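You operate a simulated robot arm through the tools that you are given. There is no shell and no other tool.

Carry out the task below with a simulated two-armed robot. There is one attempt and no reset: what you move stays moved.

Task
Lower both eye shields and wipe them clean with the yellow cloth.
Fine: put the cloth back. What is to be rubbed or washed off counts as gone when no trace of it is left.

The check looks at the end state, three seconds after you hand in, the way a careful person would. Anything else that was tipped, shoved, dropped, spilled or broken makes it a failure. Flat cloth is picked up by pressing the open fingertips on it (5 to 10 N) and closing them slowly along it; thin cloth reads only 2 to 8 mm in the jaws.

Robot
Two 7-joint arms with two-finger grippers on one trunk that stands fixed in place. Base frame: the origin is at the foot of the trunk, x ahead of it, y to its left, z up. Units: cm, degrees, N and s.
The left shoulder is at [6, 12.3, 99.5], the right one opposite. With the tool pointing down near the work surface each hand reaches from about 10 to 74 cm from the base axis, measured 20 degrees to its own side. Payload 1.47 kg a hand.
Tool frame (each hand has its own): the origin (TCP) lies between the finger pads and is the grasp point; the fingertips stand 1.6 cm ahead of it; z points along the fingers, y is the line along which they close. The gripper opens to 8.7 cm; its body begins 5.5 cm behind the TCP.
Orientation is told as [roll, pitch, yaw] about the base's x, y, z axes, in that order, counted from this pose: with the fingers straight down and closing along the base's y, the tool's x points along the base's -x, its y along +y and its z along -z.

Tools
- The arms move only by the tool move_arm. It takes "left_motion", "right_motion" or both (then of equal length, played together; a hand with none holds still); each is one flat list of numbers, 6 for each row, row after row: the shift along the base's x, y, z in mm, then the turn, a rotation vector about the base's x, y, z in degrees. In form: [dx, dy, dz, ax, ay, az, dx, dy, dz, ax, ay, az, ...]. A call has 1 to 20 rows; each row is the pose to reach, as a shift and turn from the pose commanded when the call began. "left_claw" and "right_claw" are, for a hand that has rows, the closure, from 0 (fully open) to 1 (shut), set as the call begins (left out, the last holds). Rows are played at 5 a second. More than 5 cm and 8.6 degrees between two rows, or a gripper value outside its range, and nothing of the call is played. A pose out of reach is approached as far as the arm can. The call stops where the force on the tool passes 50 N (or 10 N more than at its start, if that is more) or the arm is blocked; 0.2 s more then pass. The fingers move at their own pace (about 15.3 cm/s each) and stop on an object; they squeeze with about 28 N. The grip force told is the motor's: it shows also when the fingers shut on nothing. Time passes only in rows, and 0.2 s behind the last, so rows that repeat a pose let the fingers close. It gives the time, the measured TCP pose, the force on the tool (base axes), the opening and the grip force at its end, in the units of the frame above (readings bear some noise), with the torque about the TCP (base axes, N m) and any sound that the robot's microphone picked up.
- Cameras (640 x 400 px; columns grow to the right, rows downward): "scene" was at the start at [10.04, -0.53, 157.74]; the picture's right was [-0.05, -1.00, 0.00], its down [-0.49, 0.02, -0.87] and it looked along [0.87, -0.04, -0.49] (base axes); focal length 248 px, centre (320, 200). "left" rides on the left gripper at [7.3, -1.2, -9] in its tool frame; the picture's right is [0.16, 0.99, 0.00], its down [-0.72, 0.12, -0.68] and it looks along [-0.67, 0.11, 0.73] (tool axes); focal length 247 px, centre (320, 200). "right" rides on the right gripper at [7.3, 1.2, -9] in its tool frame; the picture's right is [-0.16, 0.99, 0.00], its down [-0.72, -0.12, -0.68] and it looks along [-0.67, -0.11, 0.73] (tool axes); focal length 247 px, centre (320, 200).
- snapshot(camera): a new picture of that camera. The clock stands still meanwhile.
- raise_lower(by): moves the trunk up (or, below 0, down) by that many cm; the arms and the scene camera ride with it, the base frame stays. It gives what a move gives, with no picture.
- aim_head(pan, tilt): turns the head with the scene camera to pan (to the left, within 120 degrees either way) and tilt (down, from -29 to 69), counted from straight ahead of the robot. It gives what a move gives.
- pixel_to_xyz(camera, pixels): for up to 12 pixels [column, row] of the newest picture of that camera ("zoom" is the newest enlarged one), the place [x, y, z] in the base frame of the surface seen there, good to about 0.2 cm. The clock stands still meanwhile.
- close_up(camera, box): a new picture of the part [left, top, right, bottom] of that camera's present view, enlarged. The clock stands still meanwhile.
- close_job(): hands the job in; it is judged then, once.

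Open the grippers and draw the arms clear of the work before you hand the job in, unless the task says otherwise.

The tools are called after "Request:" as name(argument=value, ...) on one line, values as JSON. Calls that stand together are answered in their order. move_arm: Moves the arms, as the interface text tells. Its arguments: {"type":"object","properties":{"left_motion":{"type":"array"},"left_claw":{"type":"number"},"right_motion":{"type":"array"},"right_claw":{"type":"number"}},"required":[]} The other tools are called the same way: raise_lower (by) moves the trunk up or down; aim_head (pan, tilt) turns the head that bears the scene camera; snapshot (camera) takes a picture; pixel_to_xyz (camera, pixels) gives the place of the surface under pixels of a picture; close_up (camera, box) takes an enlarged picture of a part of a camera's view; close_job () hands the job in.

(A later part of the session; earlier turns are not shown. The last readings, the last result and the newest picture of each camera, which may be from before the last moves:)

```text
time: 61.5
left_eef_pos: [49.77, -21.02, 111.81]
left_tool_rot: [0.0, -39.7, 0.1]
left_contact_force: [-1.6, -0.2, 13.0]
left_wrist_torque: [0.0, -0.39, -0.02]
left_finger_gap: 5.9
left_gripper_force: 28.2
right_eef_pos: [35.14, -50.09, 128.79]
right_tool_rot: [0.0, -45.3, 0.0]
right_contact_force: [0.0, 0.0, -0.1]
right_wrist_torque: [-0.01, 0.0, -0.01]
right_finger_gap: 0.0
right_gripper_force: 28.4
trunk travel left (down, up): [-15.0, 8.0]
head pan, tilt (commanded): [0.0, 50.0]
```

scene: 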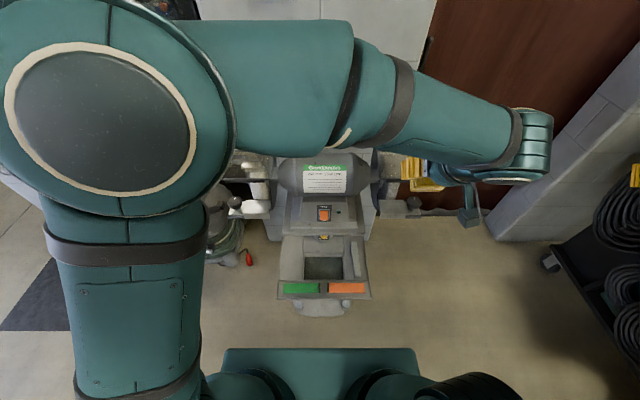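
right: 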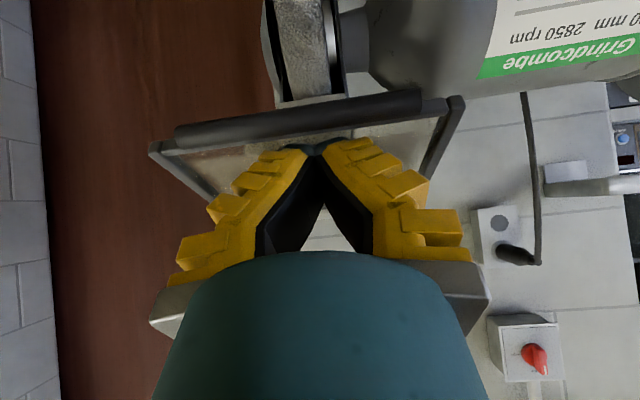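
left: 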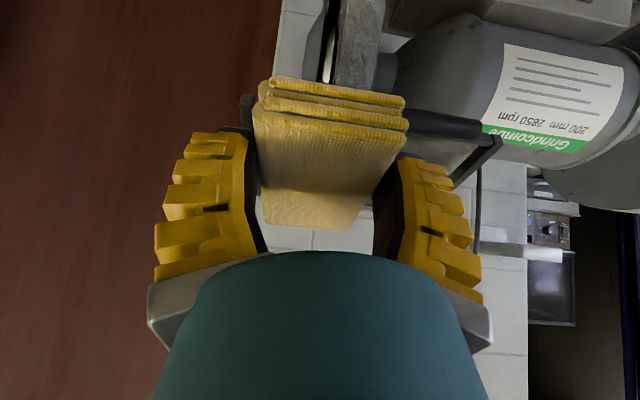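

Contact held throughout (13 N at the end). I lift the cloth off and swing it back to the left to see the right pane.

Request:
move_arm(left_motion=[0, 0, 15, 0, 0, 0, -25, 0, 45, 0, 0, 0, -55, 10, 80, 0, 0, 0, -65, 50, 95, 0, 0, 0, -70, 93, 105, 0, 0, 0, -70, 136, 105, 0, 0, 0, -70, 179, 105, 0, 0, 0, -70, 222, 105, 0, 0, 0, -70, 265, 105, 0, 0, 0, -70, 308, 105, 0, 0, 0, -70, 351, 105, 0, 0, 0, -70, 394, 105, 0, 0, 0, -70, 437, 105, 0, 0, 0, -70, 475, 105, 0, 0, 0])

Request:
snapshot(camera="scene")

Request:
close_up(camera="scene", box=[365, 130, 445, 190])

Request:
close_up(camera="scene", box=[375, 143, 409, 183])

Request:
close_up(camera="scene", box=[400, 143, 434, 183])

```text
time: 64.5
left_eef_pos: [42.95, 26.63, 122.34]
left_tool_rot: [0.1, -39.7, -0.1]
left_contact_force: [-0.3, -1.0, -0.8]
left_wrist_torque: [-0.01, -0.01, -0.03]
left_finger_gap: 5.61
left_gripper_force: 27.9
right_eef_pos: [35.22, -50.13, 128.7]
right_tool_rot: [0.0, -45.2, 0.1]
right_contact_force: [0.5, 0.8, -0.3]
right_wrist_torque: [0.0, 0.0, -0.03]
right_finger_gap: 0.0
right_gripper_force: 28.3
trunk travel left (down, up): [-15.0, 8.0]
head pan, tilt (commanded): [0.0, 50.0]
```

```text
taken
```

scene: 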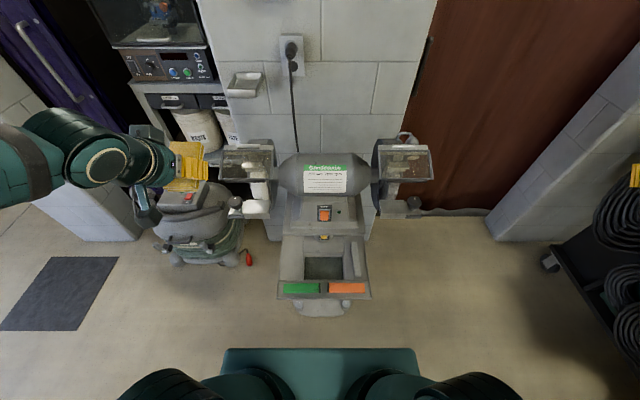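

```text
6.67 times, centred on (405, 160) of scene
```

zoom: 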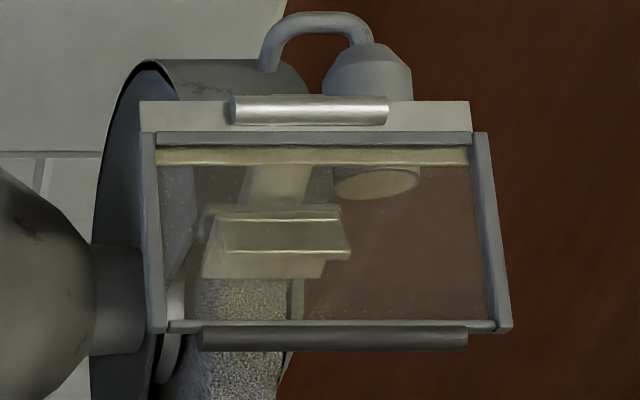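

```text
10.00 times, centred on (392, 163) of scene
```

zoom: 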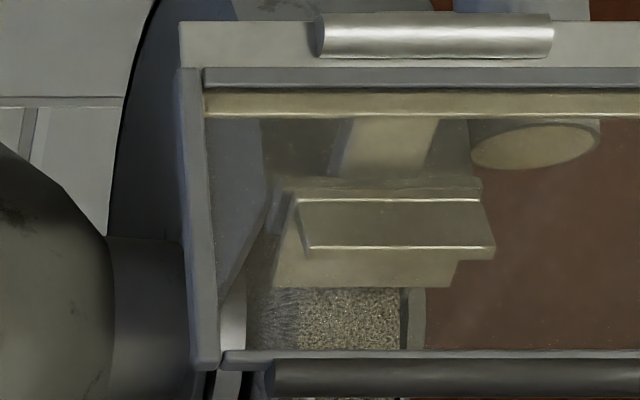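

```text
10.00 times, centred on (417, 163) of scene
```

zoom: 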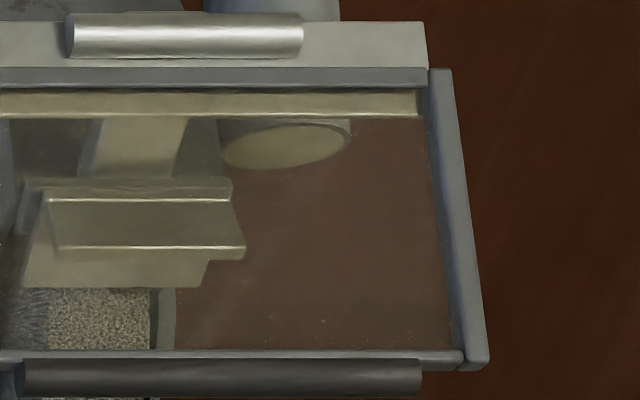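

Both panes look clear from the head camera. To check for faint traces I bring the right hand, open and upright, above the right shield and view it closely with its camera.

Request:
move_arm(right_motion=[11.3, 25.2, 2.2, 0, 7.5, 0, 22.6, 50.4, 4.4, 0, 15, 0, 33.9, 75.6, 6.6, 0, 22.5, 0, 45.2, 100.8, 8.8, 0, 30, 0, 56.5, 126, 11, 0, 37.5, 0, 68, 151, 13, 0, 45, 0, 92, 176, 5, 0, 45, 0, 116, 201, -5, 0, 45, 0, 140, 226, -20, 0, 45, 0, 165, 250, -40, 0, 45, 0, 200, 271, -60, 0, 45, 0, 200, 271, -80, 0, 45, 0], right_claw=0)

Request:
snapshot(camera="right")

Request:
close_up(camera="right", box=[220, 50, 420, 220])

```text
time: 67.1
left_eef_pos: [43.02, 26.54, 122.49]
left_tool_rot: [0.1, -39.7, -0.1]
left_contact_force: [-0.3, -0.1, -0.2]
left_wrist_torque: [-0.01, -0.02, -0.02]
left_finger_gap: 5.57
left_gripper_force: 27.4
right_eef_pos: [54.95, -22.66, 120.85]
right_tool_rot: [0.1, -0.4, 0.0]
right_contact_force: [0.7, -0.2, -0.6]
right_wrist_torque: [0.04, -0.01, -0.01]
right_finger_gap: 8.69
right_gripper_force: 0.1
trunk travel left (down, up): [-15.0, 8.0]
head pan, tilt (commanded): [0.0, 50.0]
```

```text
taken
```

right: 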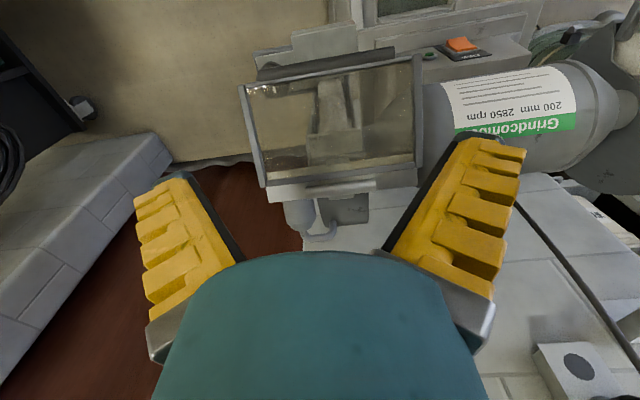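

```text
2.35 times, centred on (320, 135) of right
```

zoom: 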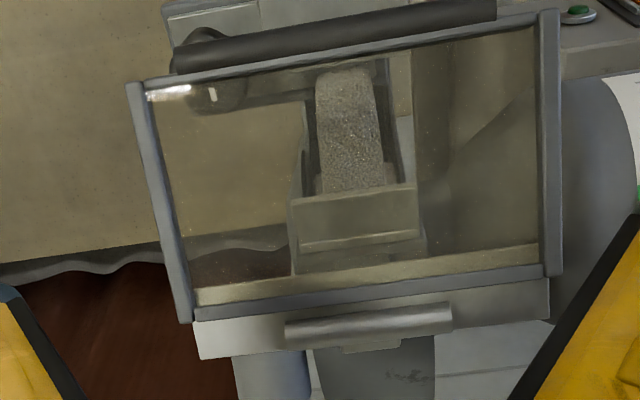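

The right pane looks clear, with a lamp glint at the lower outer corner. I zoom in on its quarters to look for haze or spots.

Request:
close_up(camera="right", box=[235, 65, 315, 125])

Request:
close_up(camera="right", box=[240, 125, 330, 195])

Request:
close_up(camera="right", box=[330, 45, 430, 120])

Request:
close_up(camera="right", box=[330, 110, 430, 185])

```text
6.67 times, centred on (275, 95) of right
```

zoom: 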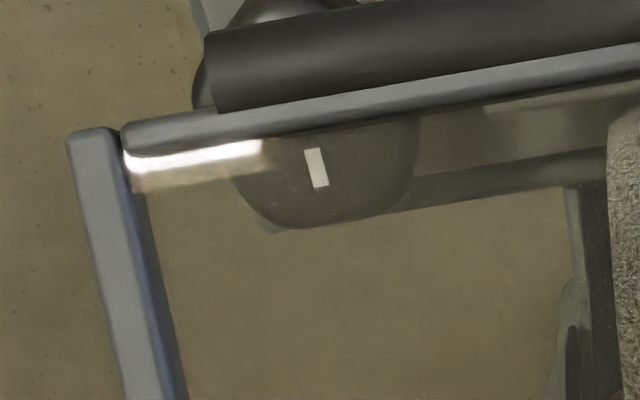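

```text
5.71 times, centred on (285, 160) of right
```

zoom: 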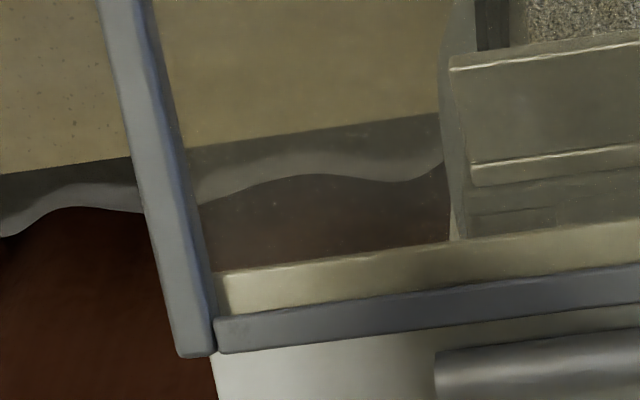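

```text
5.33 times, centred on (380, 82) of right
```

zoom: 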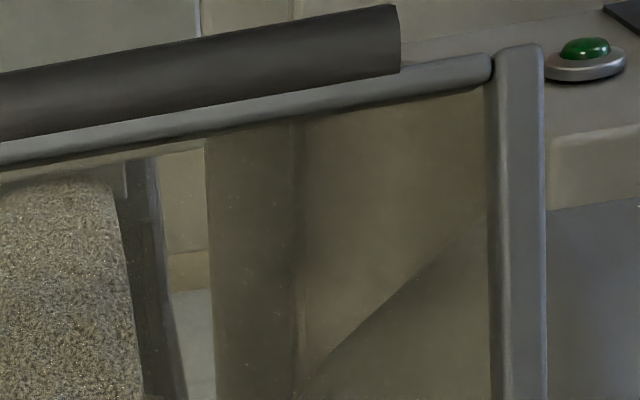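

```text
5.33 times, centred on (380, 148) of right
```

zoom: 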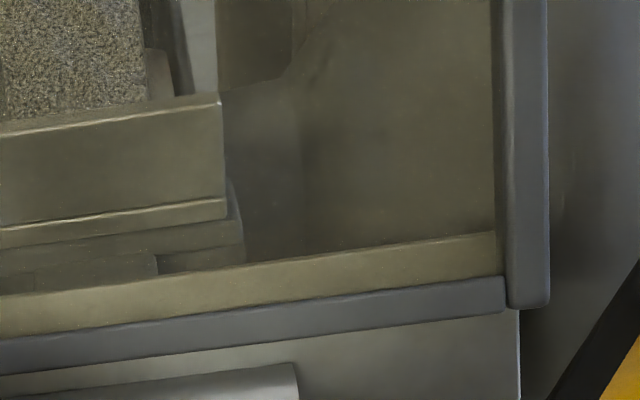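

The right pane shows only the glass's even tint. Now I move the right hand leftward over the motor (fingertips at z≈120, well above it) to look at the left pane the same way.

Request:
move_arm(right_motion=[0, 30, 20, 0, 0, 0, 0, 70, 25, 0, 0, 0, 0, 110, 25, 0, 0, 0, 0, 150, 25, 0, 0, 0, 0, 190, 25, 0, 0, 0, 0, 230, 25, 0, 0, 0, 0, 270, 20, 0, 0, 0, 0, 310, 10, 0, 0, 0])

Request:
snapshot(camera="right")

Request:
snapshot(camera="scene")

```text
time: 68.9
left_eef_pos: [43.02, 26.81, 122.54]
left_tool_rot: [0.0, -39.5, 0.0]
left_contact_force: [-0.3, 0.7, -0.2]
left_wrist_torque: [0.0, 0.02, -0.03]
left_finger_gap: 5.55
left_gripper_force: 28.7
right_eef_pos: [54.85, 8.12, 121.52]
right_tool_rot: [0.1, -0.2, 0.0]
right_contact_force: [-0.8, 0.0, 0.1]
right_wrist_torque: [0.02, -0.01, 0.0]
right_finger_gap: 8.69
right_gripper_force: 0.0
trunk travel left (down, up): [-15.0, 8.0]
head pan, tilt (commanded): [0.0, 50.0]
```

```text
taken
```

right: 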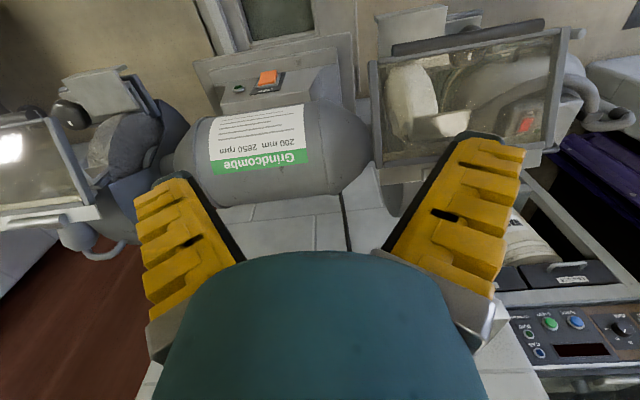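

```text
taken
```

scene: 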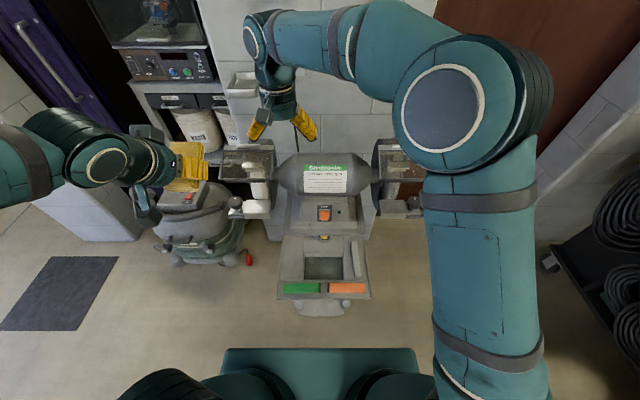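

The left pane is in view of the right camera at (370–570, 40–170). I enlarge it.

Request:
close_up(camera="right", box=[360, 10, 600, 180])

Request:
close_up(camera="right", box=[370, 50, 470, 115])

Request:
close_up(camera="right", box=[470, 25, 580, 95])

Request:
close_up(camera="right", box=[370, 105, 470, 170])

Request:
close_up(camera="right", box=[460, 90, 570, 160])

```text
2.35 times, centred on (480, 95) of right
```

zoom: 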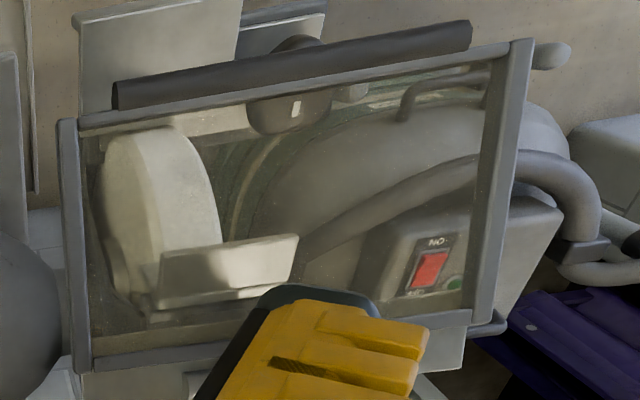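

```text
6.15 times, centred on (420, 82) of right
```

zoom: 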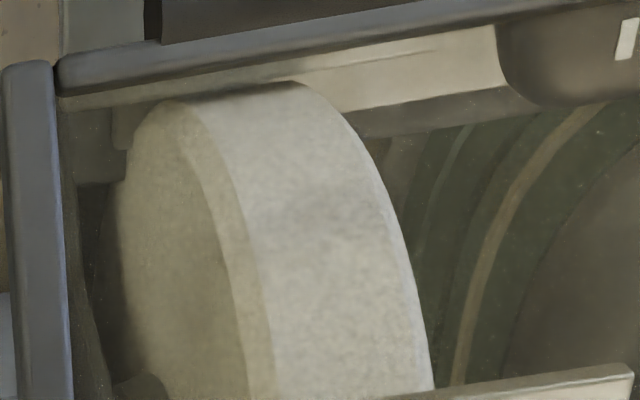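

```text
5.71 times, centred on (525, 60) of right
```

zoom: 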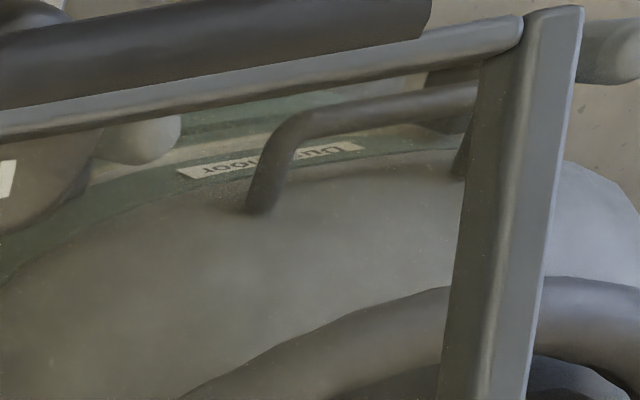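

```text
6.15 times, centred on (420, 138) of right
```

zoom: 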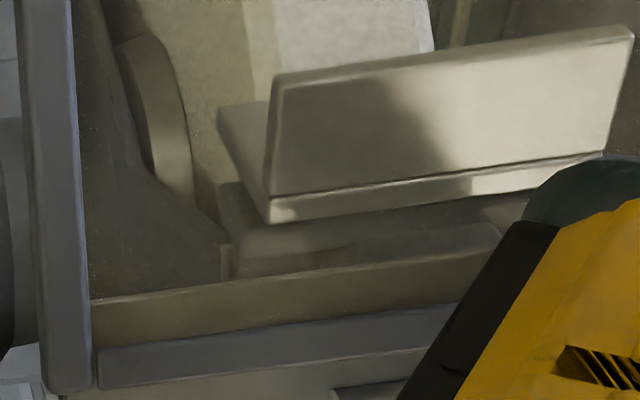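

```text
5.71 times, centred on (515, 125) of right
```

zoom: 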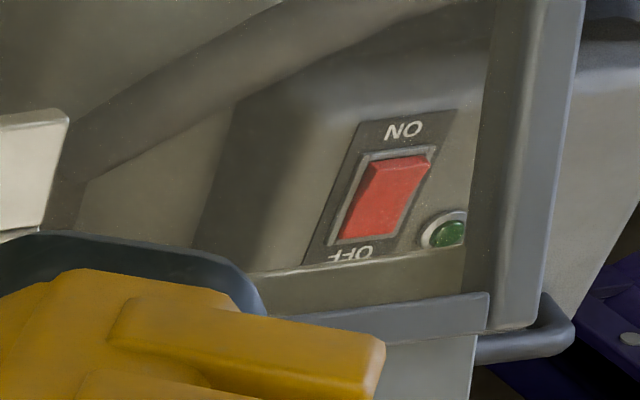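

The left pane looks clear as well. To be sure of the edges I will give both panes a second, wider wipe; first the right hand goes back out of the way.

Request:
move_arm(right_motion=[0, -40, 12, 0, 0, 0, 0, -80, 18, 0, 0, 0, 0, -120, 18, 0, 0, 0, 0, -160, 18, 0, 0, 0, 0, -200, 18, 0, 0, 0, 0, -240, 18, 0, 0, 0, -20, -280, 25, 0, 0, 0, -45, -315, 35, 0, 0, 0, -75, -350, 45, 0, 0, 0, -100, -390, 55, 0, 0, 0, -125, -430, 60, 0, 0, 0, -150, -470, 65, 0, 0, 0, -170, -510, 70, 0, 0, 0, -190, -550, 75, 0, 0, 0, -200, -585, 75, 0, 0, 0])

Request:
snapshot(camera="scene")

```text
time: 72.1
left_eef_pos: [43.04, 26.57, 122.5]
left_tool_rot: [0.0, -39.6, -0.1]
left_contact_force: [0.0, -0.2, -0.4]
left_wrist_torque: [0.04, 0.04, 0.01]
left_finger_gap: 5.51
left_gripper_force: 27.7
right_eef_pos: [35.33, -50.34, 129.31]
right_tool_rot: [0.1, -0.2, 0.1]
right_contact_force: [-0.7, 0.4, -0.4]
right_wrist_torque: [0.01, 0.05, 0.03]
right_finger_gap: 8.66
right_gripper_force: 0.0
trunk travel left (down, up): [-15.0, 8.0]
head pan, tilt (commanded): [0.0, 50.0]
```

```text
taken
```

scene: 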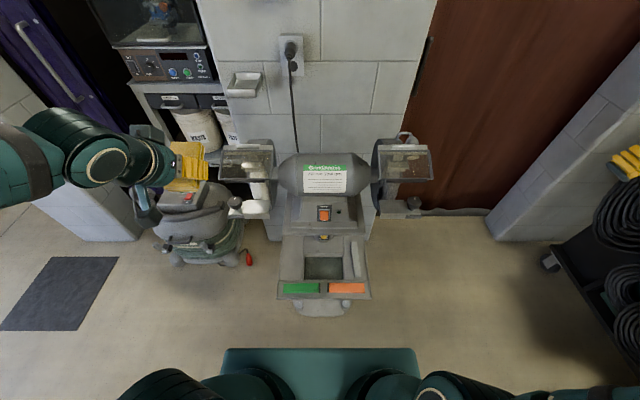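

Right hand clear. Second wipe of the left pane: I set the cloth down at the outer edge (y≈22.3) and wipe the full slope.

Request:
move_arm(left_motion=[30, -12, -2, 0, 0, 0, 60, -25, -15, 0, 0, 0, 80, -40, -35, 0, 0, 0, 95, -43, -60, 0, 0, 0, 101, -43, -80, 0, 0, 0, 101, -43, -91, 0, 0, 0, 101, -43, -95, 0, 0, 0, 90, -43, -99, 0, 0, 0, 79, -43, -103, 0, 0, 0, 68, -43, -107.5, 0, 0, 0, 57, -43, -111.5, 0, 0, 0, 68, -43, -107.5, 0, 0, 0, 79, -43, -103, 0, 0, 0, 90, -43, -99, 0, 0, 0, 101, -43, -95, 0, 0, 0, 101, -50, -95, 0, 0, 0, 101, -58, -95, 0, 0, 0, 90, -58, -99, 0, 0, 0, 79, -58, -103, 0, 0, 0, 68, -58, -107.5, 0, 0, 0])

Request:
move_arm(left_motion=[11, -5, 4.5, 0, 0, 0, 22, -10, 8.5, 0, 0, 0, 33, -15, 12.5, 0, 0, 0, 22, -15, 8.5, 0, 0, 0, 11, -15, 4.5, 0, 0, 0, 0, -15, 0, 0, 0, 0, 11, -22, 4.5, 0, 0, 0, 22, -30, 8.5, 0, 0, 0, 33, -35, 12.5, 0, 0, 0, 22, -35, 8.5, 0, 0, 0, 11, -35, 4.5, 0, 0, 0, 0, -35, 0, 0, 0, 0, 11, -45, 4.5, 0, 0, 0, 22, -53, 8.5, 0, 0, 0, 33, -55, 12.5, 0, 0, 0, 22, -55, 8.5, 0, 0, 0, 11, -55, 4.5, 0, 0, 0, 0, -55, 0, 0, 0, 0, -8, -55, -3.5, 0, 0, 0])

```text
time: 76.3
left_eef_pos: [49.66, 20.57, 111.49]
left_tool_rot: [0.1, -39.6, -0.2]
left_contact_force: [-2.3, -0.1, 8.9]
left_wrist_torque: [0.05, -0.26, 0.03]
left_finger_gap: 5.95
left_gripper_force: 28.1
right_eef_pos: [35.25, -50.26, 129.34]
right_tool_rot: [-0.1, -0.2, -0.1]
right_contact_force: [0.2, 0.6, -0.7]
right_wrist_torque: [-0.01, 0.0, 0.01]
right_finger_gap: 8.7
right_gripper_force: 0.0
trunk travel left (down, up): [-15.0, 8.0]
head pan, tilt (commanded): [0.0, 50.0]
```

```text
time: 80.3
left_eef_pos: [48.89, 15.26, 111.17]
left_tool_rot: [0.1, -39.6, -0.1]
left_contact_force: [-1.7, -0.8, 4.2]
left_wrist_torque: [0.04, -0.15, 0.0]
left_finger_gap: 5.89
left_gripper_force: 27.4
right_eef_pos: [35.21, -50.28, 129.4]
right_tool_rot: [0.0, -0.3, 0.0]
right_contact_force: [0.9, -0.4, -0.4]
right_wrist_torque: [0.0, 0.0, -0.02]
right_finger_gap: 8.72
right_gripper_force: 0.0
trunk travel left (down, up): [-15.0, 8.0]
head pan, tilt (commanded): [0.0, 50.0]
```

Contact forces are steady at 4–9 N. I finish with an upward stroke at the inner edge and a sideways stroke along the top, then lift off and look.

Request:
move_arm(left_motion=[11, 0, 3.5, 0, 0, 0, 22, 0, 7.5, 0, 0, 0, 33, 0, 12, 0, 0, 0, 41, 0, 15, 0, 0, 0, 41, 15, 15, 0, 0, 0, 41, 32, 15, 0, 0, 0, 41, 50, 15, 0, 0, 0, 41, 68, 15, 0, 0, 0, 41, 68, 30, 0, 0, 0, 15, 72, 60, 0, 0, 0, -20, 85, 85, 0, 0, 0, -50, 105, 105, 0, 0, 0, -60, 120, 110, 0, 0, 0])

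Request:
close_up(camera="scene", box=[210, 130, 290, 190])

Request:
close_up(camera="scene", box=[248, 143, 282, 183])

Request:
snapshot(camera="left")

```text
time: 83.1
left_eef_pos: [42.71, 27.27, 122.16]
left_tool_rot: [0.1, -39.5, -0.1]
left_contact_force: [0.8, 0.8, 0.4]
left_wrist_torque: [0.0, 0.01, 0.02]
left_finger_gap: 5.91
left_gripper_force: 28.0
right_eef_pos: [35.37, -50.2, 129.48]
right_tool_rot: [0.0, -0.1, 0.0]
right_contact_force: [-0.1, 0.3, 0.0]
right_wrist_torque: [-0.03, 0.03, 0.01]
right_finger_gap: 8.71
right_gripper_force: 0.0
trunk travel left (down, up): [-15.0, 8.0]
head pan, tilt (commanded): [0.0, 50.0]
```

```text
6.67 times, centred on (250, 160) of scene
```

zoom: 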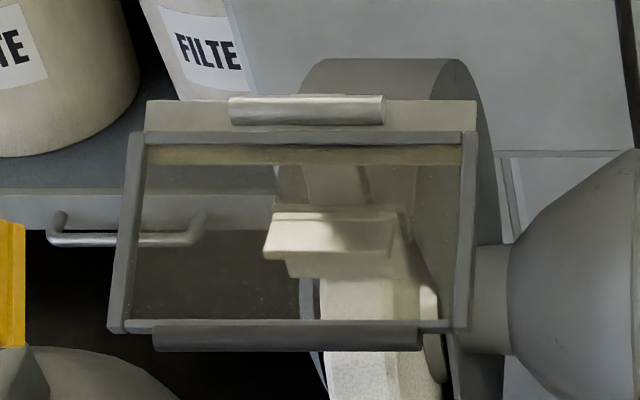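

```text
10.00 times, centred on (265, 163) of scene
```

zoom: 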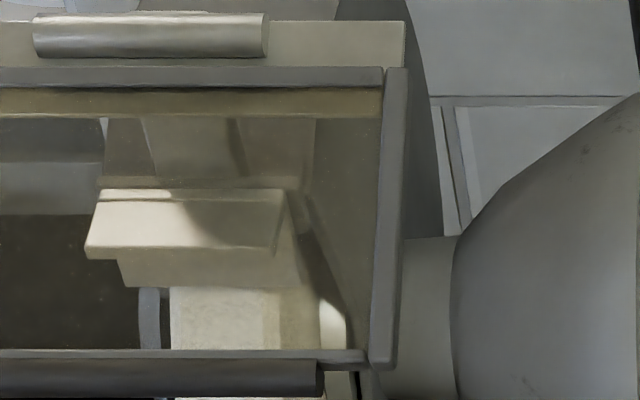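

```text
taken
```

left: 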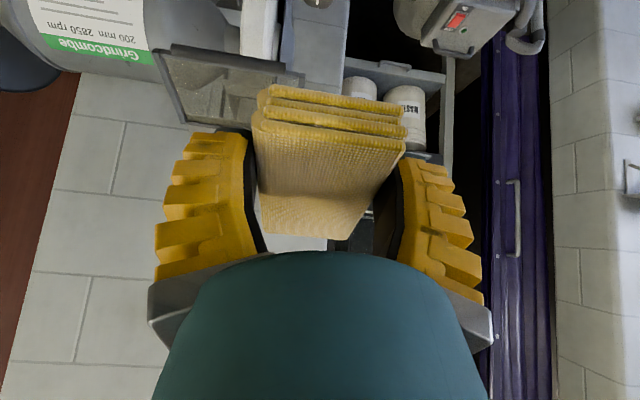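

The inner edge now shows fewer specks than before. I check the outer half of the left pane once more.

Request:
close_up(camera="scene", box=[222, 143, 256, 183])

Request:
close_up(camera="left", box=[150, 40, 290, 140])

Request:
pixel_to_xyz(camera="left", pixels=[[270, 90], [400, 108], [275, 125], [395, 148], [270, 225], [325, 232], [330, 150], [330, 200], [300, 100], [300, 112], [370, 112], [370, 125]])

```text
10.00 times, centred on (239, 163) of scene
```

zoom: 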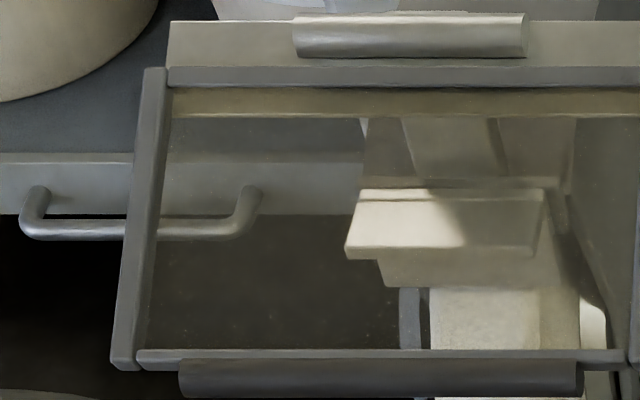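

```text
4.00 times, centred on (220, 90) of left
```

zoom: 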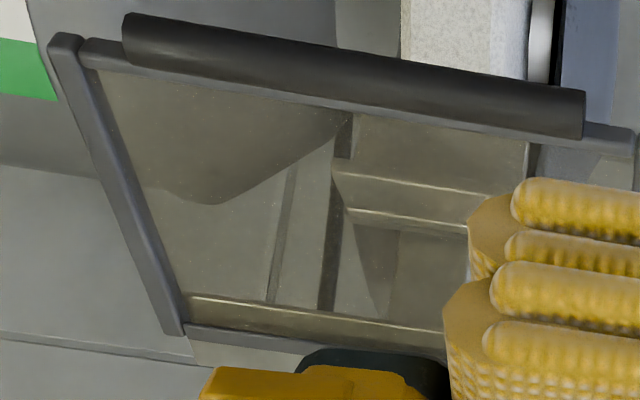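

```text
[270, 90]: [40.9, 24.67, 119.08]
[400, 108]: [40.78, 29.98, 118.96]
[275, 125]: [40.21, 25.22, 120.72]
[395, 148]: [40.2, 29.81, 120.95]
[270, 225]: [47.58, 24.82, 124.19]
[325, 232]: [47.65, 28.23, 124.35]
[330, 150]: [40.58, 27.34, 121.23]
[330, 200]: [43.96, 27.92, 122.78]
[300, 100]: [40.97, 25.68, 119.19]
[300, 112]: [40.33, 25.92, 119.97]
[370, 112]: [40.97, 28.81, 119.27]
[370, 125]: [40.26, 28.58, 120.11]
```

The left pane is clear. Now the same second wipe for the right pane: I carry the cloth across again in front of the grinder.

Request:
move_arm(left_motion=[0, -43, 5, 0, 0, 0, 0, -86, 8, 0, 0, 0, 0, -129, 10, 0, 0, 0, 0, -172, 10, 0, 0, 0, 0, -215, 10, 0, 0, 0, 0, -258, 10, 0, 0, 0, 0, -301, 10, 0, 0, 0, 0, -344, 10, 0, 0, 0, 0, -387, 10, 0, 0, 0, 0, -430, 10, 0, 0, 0, 5, -470, 8, 0, 0, 0, 20, -495, 5, 0, 0, 0, 48, -518, -8, 0, 0, 0, 72, -522, -30, 0, 0, 0, 92, -522, -55, 0, 0, 0, 103, -522, -76, 0, 0, 0, 103, -522, -86, 0, 0, 0, 103, -522, -92, 0, 0, 0])

Request:
snapshot(camera="left")

```text
time: 86.9
left_eef_pos: [53.28, -25.16, 113.09]
left_tool_rot: [0.0, -39.8, 0.0]
left_contact_force: [0.0, -1.4, 6.9]
left_wrist_torque: [0.11, 0.08, -0.02]
left_finger_gap: 5.97
left_gripper_force: 27.7
right_eef_pos: [35.25, -50.2, 129.53]
right_tool_rot: [0.1, -0.2, 0.0]
right_contact_force: [0.5, 0.3, 1.0]
right_wrist_torque: [0.01, 0.01, 0.0]
right_finger_gap: 8.7
right_gripper_force: 0.0
trunk travel left (down, up): [-15.0, 8.0]
head pan, tilt (commanded): [0.0, 50.0]
```

```text
taken
```

left: 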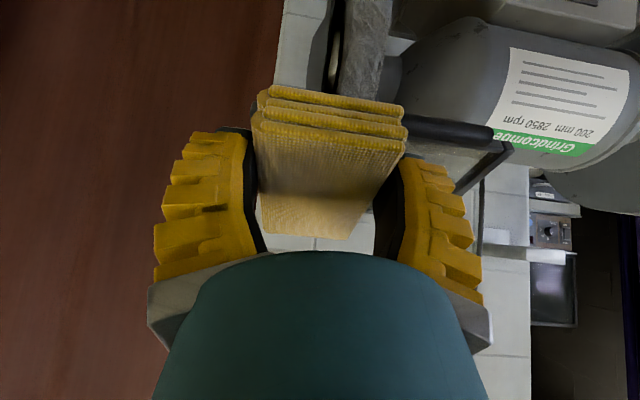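

Contact 7 N at the outer edge. I wipe the right pane again in overlapping strokes toward the inner edge.

Request:
move_arm(left_motion=[-11, 3, -5.5, 0, 0, 0, -22, 3, -9.5, 0, 0, 0, -33, 3, -13.5, 0, 0, 0, -44, 3, -18, 0, 0, 0, -33, 3, -13.5, 0, 0, 0, -22, 3, -9.5, 0, 0, 0, -11, 3, -5.5, 0, 0, 0, 0, 6, -1.5, 0, 0, 0, 0, 18, -1.5, 0, 0, 0, -11, 20, -5.5, 0, 0, 0, -22, 20, -9.5, 0, 0, 0, -33, 20, -13.5, 0, 0, 0, -22, 28, -9.5, 0, 0, 0, -11, 36, -5.5, 0, 0, 0, 0, 40, -1.5, 0, 0, 0, -11, 40, -5.5, 0, 0, 0, -22, 40, -9.5, 0, 0, 0, -33, 40, -13.5, 0, 0, 0, -22, 50, -9.5, 0, 0, 0, -11, 58, -5.5, 0, 0, 0])

Request:
move_arm(left_motion=[11, 5, 4, 0, 0, 0, 11, 10, 4, 0, 0, 0, 0, 10, 0, 0, 0, 0, -11, 10, -4, 0, 0, 0, -22, 10, -8, 0, 0, 0, -33, 10, -12.5, 0, 0, 0, -22, 10, -8, 0, 0, 0, -11, 10, -4, 0, 0, 0, 0, 10, 0, 0, 0, 0, 11, 10, 4, 0, 0, 0, 11, -5, 4, 0, 0, 0, 11, -22, 4, 0, 0, 0, 11, -40, 4, 0, 0, 0, 11, -55, 4, 0, 0, 0, 11, -55, 20, 0, 0, 0, -15, -50, 50, 0, 0, 0, -50, -30, 80, 0, 0, 0, -85, 0, 95, 0, 0, 0, -95, 40, 100, 0, 0, 0])

```text
time: 91.1
left_eef_pos: [51.93, -19.44, 112.38]
left_tool_rot: [0.1, -39.6, -0.1]
left_contact_force: [-3.2, 0.5, 2.1]
left_wrist_torque: [-0.02, 0.08, -0.01]
left_finger_gap: 5.94
left_gripper_force: 28.2
right_eef_pos: [35.26, -50.34, 129.51]
right_tool_rot: [0.0, -0.3, 0.0]
right_contact_force: [-0.3, 0.7, -1.3]
right_wrist_torque: [-0.01, -0.01, -0.03]
right_finger_gap: 8.71
right_gripper_force: 0.1
trunk travel left (down, up): [-15.0, 8.0]
head pan, tilt (commanded): [0.0, 50.0]
```

```text
refused: row 17 steps farther than a row can; nothing moved
```

The retreat had one row too long, so nothing moved. I send it again with a 2 mm firmer press and shorter retreat steps.

Request:
move_arm(left_motion=[11, 5, 2, 0, 0, 0, 11, 11, 2, 0, 0, 0, 0, 11, -2, 0, 0, 0, -11, 11, -6, 0, 0, 0, -22, 11, -10, 0, 0, 0, -33, 11, -14.5, 0, 0, 0, -22, 11, -10, 0, 0, 0, -11, 11, -6, 0, 0, 0, 0, 11, -2, 0, 0, 0, 11, 11, 2, 0, 0, 0, 11, -5, 2, 0, 0, 0, 11, -22, 2, 0, 0, 0, 11, -40, 2, 0, 0, 0, 11, -52, 2, 0, 0, 0, 11, -52, 20, 0, 0, 0, -10, -50, 45, 0, 0, 0, -35, -45, 70, 0, 0, 0, -60, -30, 90, 0, 0, 0, -80, 0, 100, 0, 0, 0])

Request:
move_arm(left_motion=[-5, 43, 3, 0, 0, 0, -5, 86, 3, 0, 0, 0, -5, 129, 3, 0, 0, 0, -5, 172, 3, 0, 0, 0, -5, 215, 3, 0, 0, 0, -5, 258, 3, 0, 0, 0, -5, 301, 3, 0, 0, 0, -5, 340, 3, 0, 0, 0])

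Request:
close_up(camera="scene", box=[365, 130, 445, 190])

Request:
snapshot(camera="scene")

```text
time: 95.1
left_eef_pos: [44.03, -19.43, 122.4]
left_tool_rot: [0.0, -39.6, 0.1]
left_contact_force: [0.3, 0.4, -0.8]
left_wrist_torque: [0.01, -0.01, 0.01]
left_finger_gap: 5.94
left_gripper_force: 27.9
right_eef_pos: [35.22, -50.02, 129.53]
right_tool_rot: [-0.1, -0.2, 0.0]
right_contact_force: [-0.7, -1.0, -0.1]
right_wrist_torque: [-0.05, -0.03, 0.01]
right_finger_gap: 8.71
right_gripper_force: 0.1
trunk travel left (down, up): [-15.0, 8.0]
head pan, tilt (commanded): [0.0, 50.0]
```

```text
time: 96.9
left_eef_pos: [43.75, 14.73, 122.42]
left_tool_rot: [0.1, -39.7, -0.1]
left_contact_force: [0.0, 0.4, -1.1]
left_wrist_torque: [-0.01, -0.01, 0.0]
left_finger_gap: 5.92
left_gripper_force: 27.2
right_eef_pos: [35.35, -50.18, 129.44]
right_tool_rot: [0.0, -0.3, 0.0]
right_contact_force: [0.1, 0.0, -0.9]
right_wrist_torque: [0.0, 0.01, 0.01]
right_finger_gap: 8.7
right_gripper_force: 0.0
trunk travel left (down, up): [-15.0, 8.0]
head pan, tilt (commanded): [0.0, 50.0]
```

```text
6.67 times, centred on (405, 160) of scene
```

zoom: 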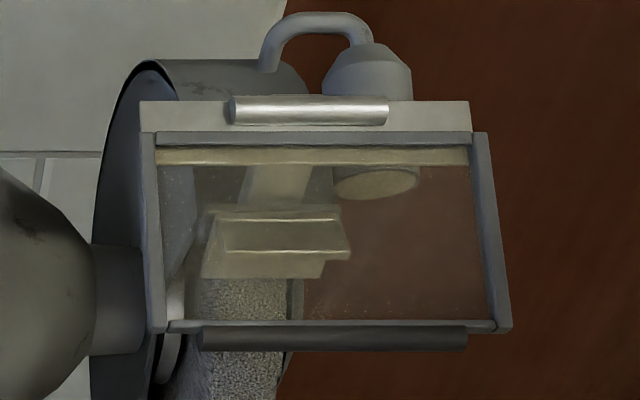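

```text
taken
```

scene: 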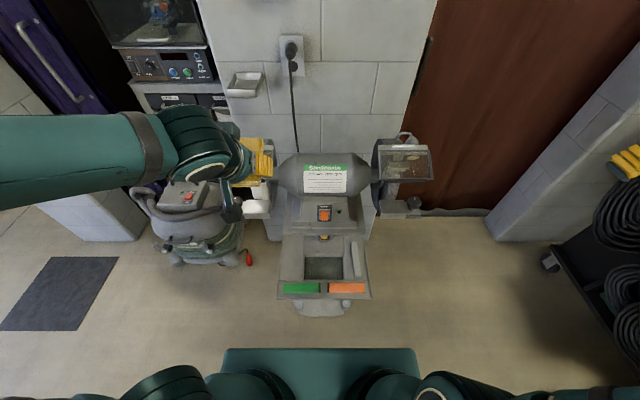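

The right pane is clear except for faint white specks near the inner rail at (165–195, 170–230). I zoom in strongly on that corner to see whether they are dirt or the glass's own grain.

Request:
close_up(camera="scene", box=[383, 148, 403, 160])

Request:
close_up(camera="scene", box=[383, 160, 403, 180])

Request:
close_up(camera="scene", box=[408, 150, 430, 180])

```text
16.00 times, centred on (393, 154) of scene
```

zoom: 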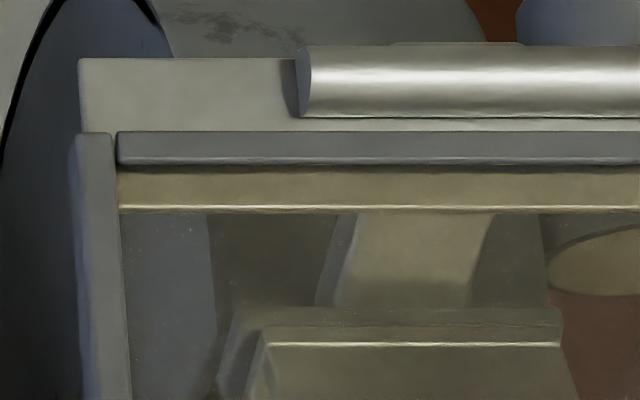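

```text
16.00 times, centred on (393, 170) of scene
```

zoom: 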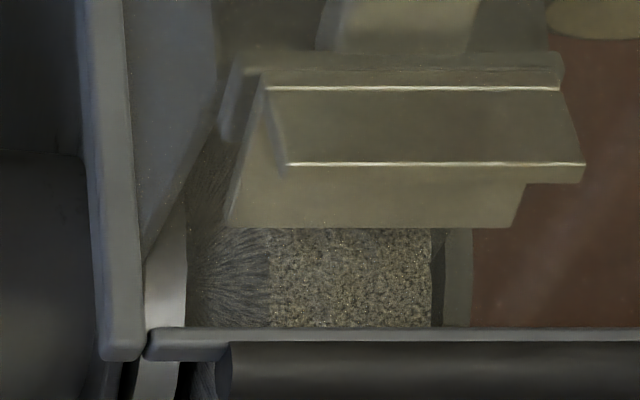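

```text
13.33 times, centred on (419, 165) of scene
```

zoom: 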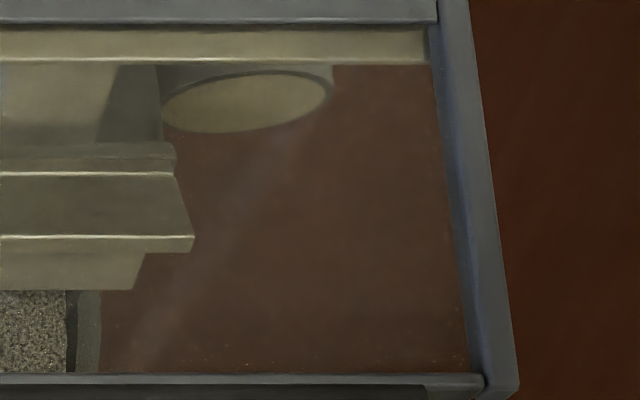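

The specks are fine glass grain; there is a faint diagonal light band over the door at (280,130)–(130,350). I bring the right camera over the pane again to be sure it is no residue.

Request:
move_arm(right_motion=[25, 34, 0, 0, 0, 0, 50, 68, 0, 0, 0, 0, 75, 102, -5, 0, 0, 0, 100, 136, -15, 0, 0, 0, 125, 170, -30, 0, 0, 0, 150, 204, -45, 0, 0, 0, 175, 238, -60, 0, 0, 0, 197, 272, -78, 0, 0, 0])

Request:
close_up(camera="right", box=[230, 50, 430, 210])

Request:
close_up(camera="right", box=[240, 70, 330, 180])

Request:
close_up(camera="right", box=[330, 60, 420, 170])

```text
time: 98.7
left_eef_pos: [43.87, 14.66, 122.44]
left_tool_rot: [0.0, -39.6, 0.1]
left_contact_force: [1.0, -0.7, -0.9]
left_wrist_torque: [-0.07, 0.04, -0.05]
left_finger_gap: 5.94
left_gripper_force: 27.9
right_eef_pos: [54.93, -22.83, 121.44]
right_tool_rot: [0.1, -0.2, 0.0]
right_contact_force: [0.4, 1.1, 0.1]
right_wrist_torque: [0.01, -0.02, 0.0]
right_finger_gap: 8.67
right_gripper_force: 0.2
trunk travel left (down, up): [-15.0, 8.0]
head pan, tilt (commanded): [0.0, 50.0]
```

```text
2.50 times, centred on (330, 130) of right
```

zoom: 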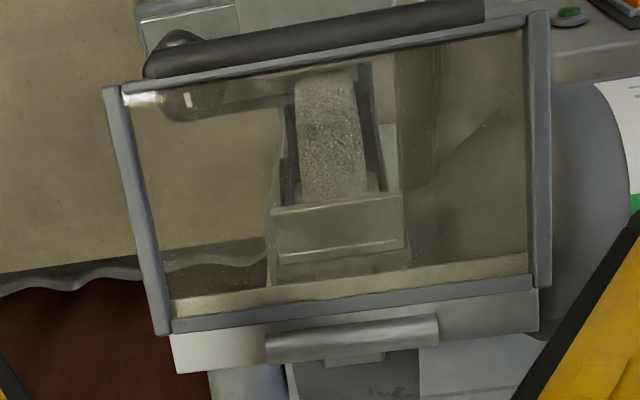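

```text
3.64 times, centred on (285, 125) of right
```

zoom: 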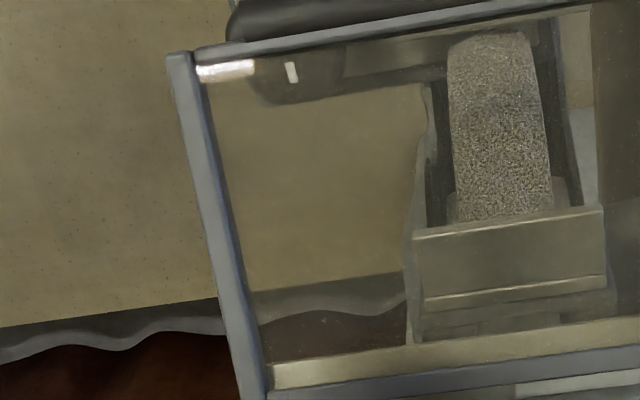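

```text
3.64 times, centred on (375, 115) of right
```

zoom: 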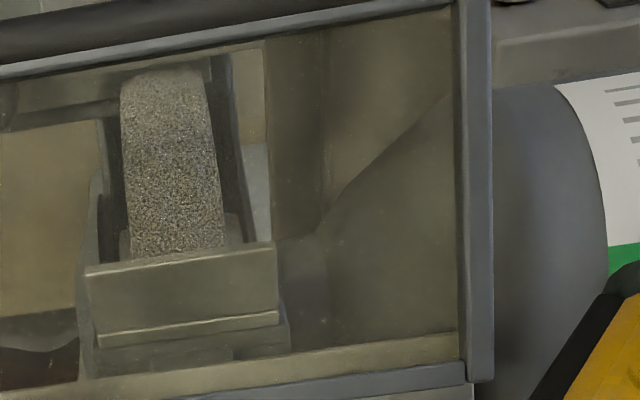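

Everything behind the glass is sharp, so both panes are clean. Now I put the cloth back: the left hand goes down in front of the grinder while levelling the cloth (turning it 23.6° back), and the right hand withdraws at the same time.

Request:
move_arm(left_motion=[0, -8, -30, 0, 7.87, 0, 0, -16, -65, 0, 15.73, 0, 0, -24, -105, 0, 23.6, 0, 0, -32, -150, 0, 23.6, 0, 0, -32, -195, 0, 23.6, 0, 0, -32, -240, 0, 23.6, 0, 0, -32, -285, 0, 23.6, 0, 0, -32, -330, 0, 23.6, 0, 0, -32, -375, 0, 23.6, 0, 0, -32, -420, 0, 23.6, 0, 0, -32, -465, 0, 23.6, 0, 0, -32, -510, 0, 23.6, 0, 0, -32, -540, 0, 23.6, 0], right_motion=[-5, -10, 10, 0, 0, 0, -15, -25, 18, 0, 0, 0, -30, -50, 26, 0, 0, 0, -45, -75, 34, 0, 0, 0, -60, -100, 42, 0, 0, 0, -75, -125, 50, 0, 0, 0, -92, -150, 58, 0, 0, 0, -110, -175, 66, 0, 0, 0, -128, -198, 74, 0, 0, 0, -146, -220, 80, 0, 0, 0, -164, -240, 80, 0, 0, 0, -182, -258, 80, 0, 0, 0, -197, -275, 80, 0, 0, 0])

Request:
snapshot(camera="left")

Request:
snapshot(camera="scene")

```text
time: 101.5
left_eef_pos: [43.77, 11.57, 68.47]
left_tool_rot: [0.1, -16.1, -0.1]
left_contact_force: [-0.2, -0.1, 0.4]
left_wrist_torque: [-0.01, -0.01, -0.03]
left_finger_gap: 5.95
left_gripper_force: 27.7
right_eef_pos: [35.13, -50.72, 129.36]
right_tool_rot: [0.0, -0.2, 0.0]
right_contact_force: [0.7, -0.2, -0.3]
right_wrist_torque: [0.0, -0.02, -0.03]
right_finger_gap: 8.7
right_gripper_force: 0.1
trunk travel left (down, up): [-15.0, 8.0]
head pan, tilt (commanded): [0.0, 50.0]
```

```text
taken
```

left: 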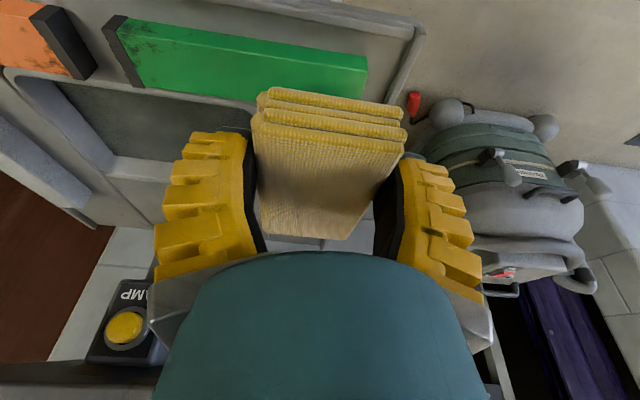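

```text
taken
```

scene: 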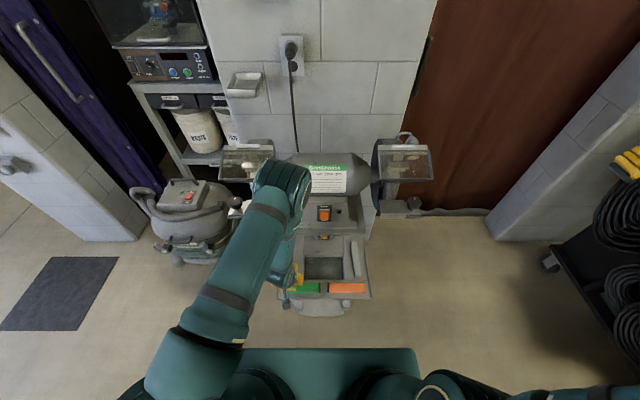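

The arm has taken a different posture; its wrist shows in front of the grinder at (285,185). I check where these links are and how the cloth lies in the grip.

Request:
pixel_to_xyz(camera="scene", pixels=[[285, 178], [300, 190], [270, 215], [245, 260], [290, 255], [298, 275], [310, 180], [255, 180], [215, 310], [270, 170]])

Request:
close_up(camera="scene", box=[200, 120, 360, 240])

Request:
pixel_to_xyz(camera="left", pixels=[[270, 95], [400, 112], [275, 125], [395, 148], [275, 225], [345, 232], [330, 150], [330, 200], [300, 100], [300, 112], [370, 112], [370, 125]])

```text
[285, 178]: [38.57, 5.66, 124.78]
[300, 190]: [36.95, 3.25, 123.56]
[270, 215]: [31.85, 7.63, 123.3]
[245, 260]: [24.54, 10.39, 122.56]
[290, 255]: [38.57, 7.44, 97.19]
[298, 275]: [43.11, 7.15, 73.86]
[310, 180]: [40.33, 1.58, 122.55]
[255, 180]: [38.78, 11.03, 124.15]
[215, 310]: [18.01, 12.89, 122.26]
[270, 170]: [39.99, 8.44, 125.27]
```

```text
3.33 times, centred on (280, 180) of scene
```

zoom: 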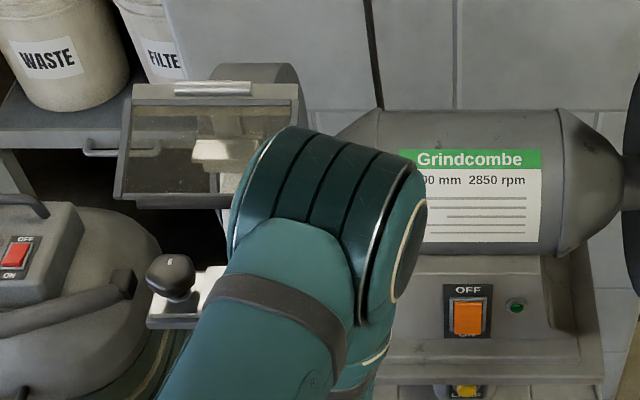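

```text
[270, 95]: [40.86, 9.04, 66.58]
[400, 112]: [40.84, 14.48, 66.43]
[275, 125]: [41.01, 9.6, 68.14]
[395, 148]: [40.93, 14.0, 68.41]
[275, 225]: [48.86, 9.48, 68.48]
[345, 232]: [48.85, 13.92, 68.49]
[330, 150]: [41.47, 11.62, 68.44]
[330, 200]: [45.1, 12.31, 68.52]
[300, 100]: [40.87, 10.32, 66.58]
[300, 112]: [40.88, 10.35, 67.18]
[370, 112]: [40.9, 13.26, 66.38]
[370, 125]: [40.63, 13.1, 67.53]
```

The cloth is level (top at z≈68.45 front and rear) and square. The arm's elbow stands at about (39, 6, 118), clear of the shield's handle; I move forward half the way and check the elbow again.

Request:
move_arm(left_motion=[15, -1, -1, 0, 0, 0, 30, -2, -2, 0, 0, 0, 42, -3, -3, 0, 0, 0])

Request:
close_up(camera="scene", box=[200, 120, 360, 240])

Request:
pixel_to_xyz(camera="zoom", pixels=[[290, 130], [330, 150], [250, 190], [400, 180], [410, 250], [270, 150], [350, 320], [240, 230]])

```text
time: 102.3
left_eef_pos: [47.98, 11.21, 68.29]
left_tool_rot: [0.1, -15.9, -0.1]
left_contact_force: [0.8, 0.1, -0.9]
left_wrist_torque: [0.0, 0.04, -0.02]
left_finger_gap: 5.93
left_gripper_force: 27.9
right_eef_pos: [35.12, -50.47, 129.53]
right_tool_rot: [0.0, -0.2, -0.1]
right_contact_force: [-0.5, -0.4, 0.2]
right_wrist_torque: [-0.01, -0.03, 0.01]
right_finger_gap: 8.72
right_gripper_force: 0.0
trunk travel left (down, up): [-15.0, 8.0]
head pan, tilt (commanded): [0.0, 50.0]
```

```text
3.33 times, centred on (280, 180) of scene
```

zoom: 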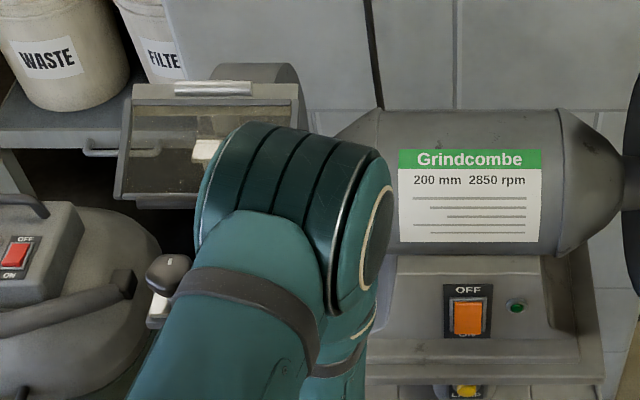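

```text
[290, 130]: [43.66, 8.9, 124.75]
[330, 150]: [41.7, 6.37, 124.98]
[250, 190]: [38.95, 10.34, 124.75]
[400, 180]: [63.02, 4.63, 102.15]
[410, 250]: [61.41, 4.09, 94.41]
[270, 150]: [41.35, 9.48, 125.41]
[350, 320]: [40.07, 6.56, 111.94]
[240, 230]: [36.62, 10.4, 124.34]
```

The elbow moved only slightly (front near x≈46, the handle bar is at x≥52), so there is room. I go on to the place above the cloth's spot.

Request:
move_arm(left_motion=[14, 0, -1, 0, 0, 0, 28, 0, -2, 0, 0, 0, 41.7, 0.5, -3, 0, 0, 0])

Request:
snapshot(camera="left")

Request:
close_up(camera="scene", box=[200, 120, 360, 240])

Request:
close_up(camera="scene", box=[250, 210, 350, 290])

```text
time: 103.1
left_eef_pos: [51.84, 11.17, 68.15]
left_tool_rot: [0.1, -16.0, 0.0]
left_contact_force: [0.0, -1.0, 0.5]
left_wrist_torque: [0.02, -0.02, 0.01]
left_finger_gap: 5.94
left_gripper_force: 27.7
right_eef_pos: [35.2, -50.38, 129.49]
right_tool_rot: [0.0, -0.2, -0.1]
right_contact_force: [-0.4, 0.4, -0.9]
right_wrist_torque: [0.02, 0.0, 0.0]
right_finger_gap: 8.71
right_gripper_force: 0.1
trunk travel left (down, up): [-15.0, 8.0]
head pan, tilt (commanded): [0.0, 50.0]
```

```text
taken
```

left: 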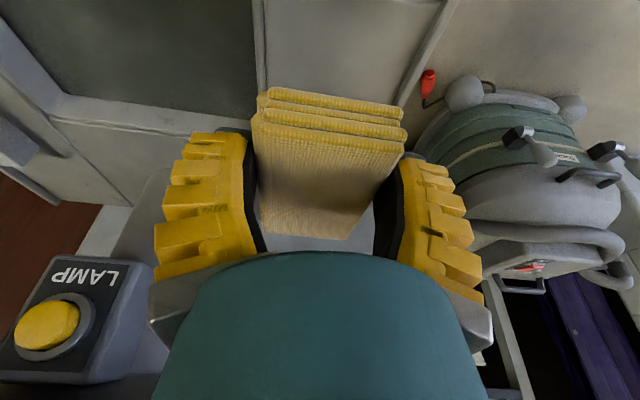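

```text
3.33 times, centred on (280, 180) of scene
```

zoom: 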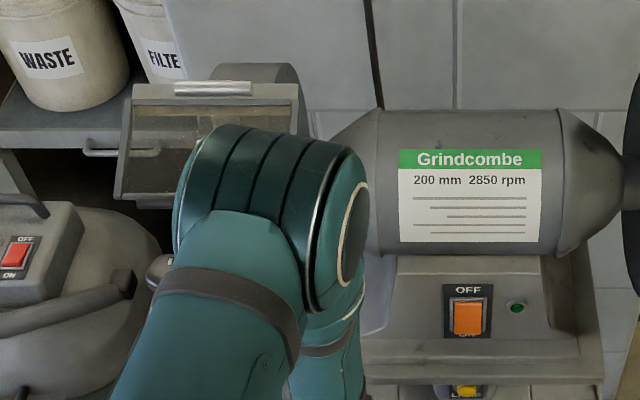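

```text
5.00 times, centred on (300, 250) of scene
```

zoom: 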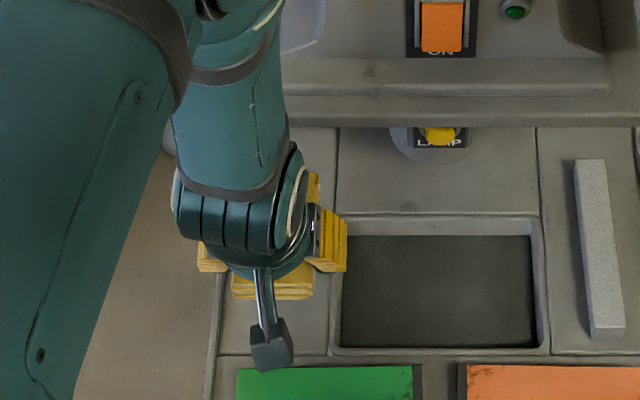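

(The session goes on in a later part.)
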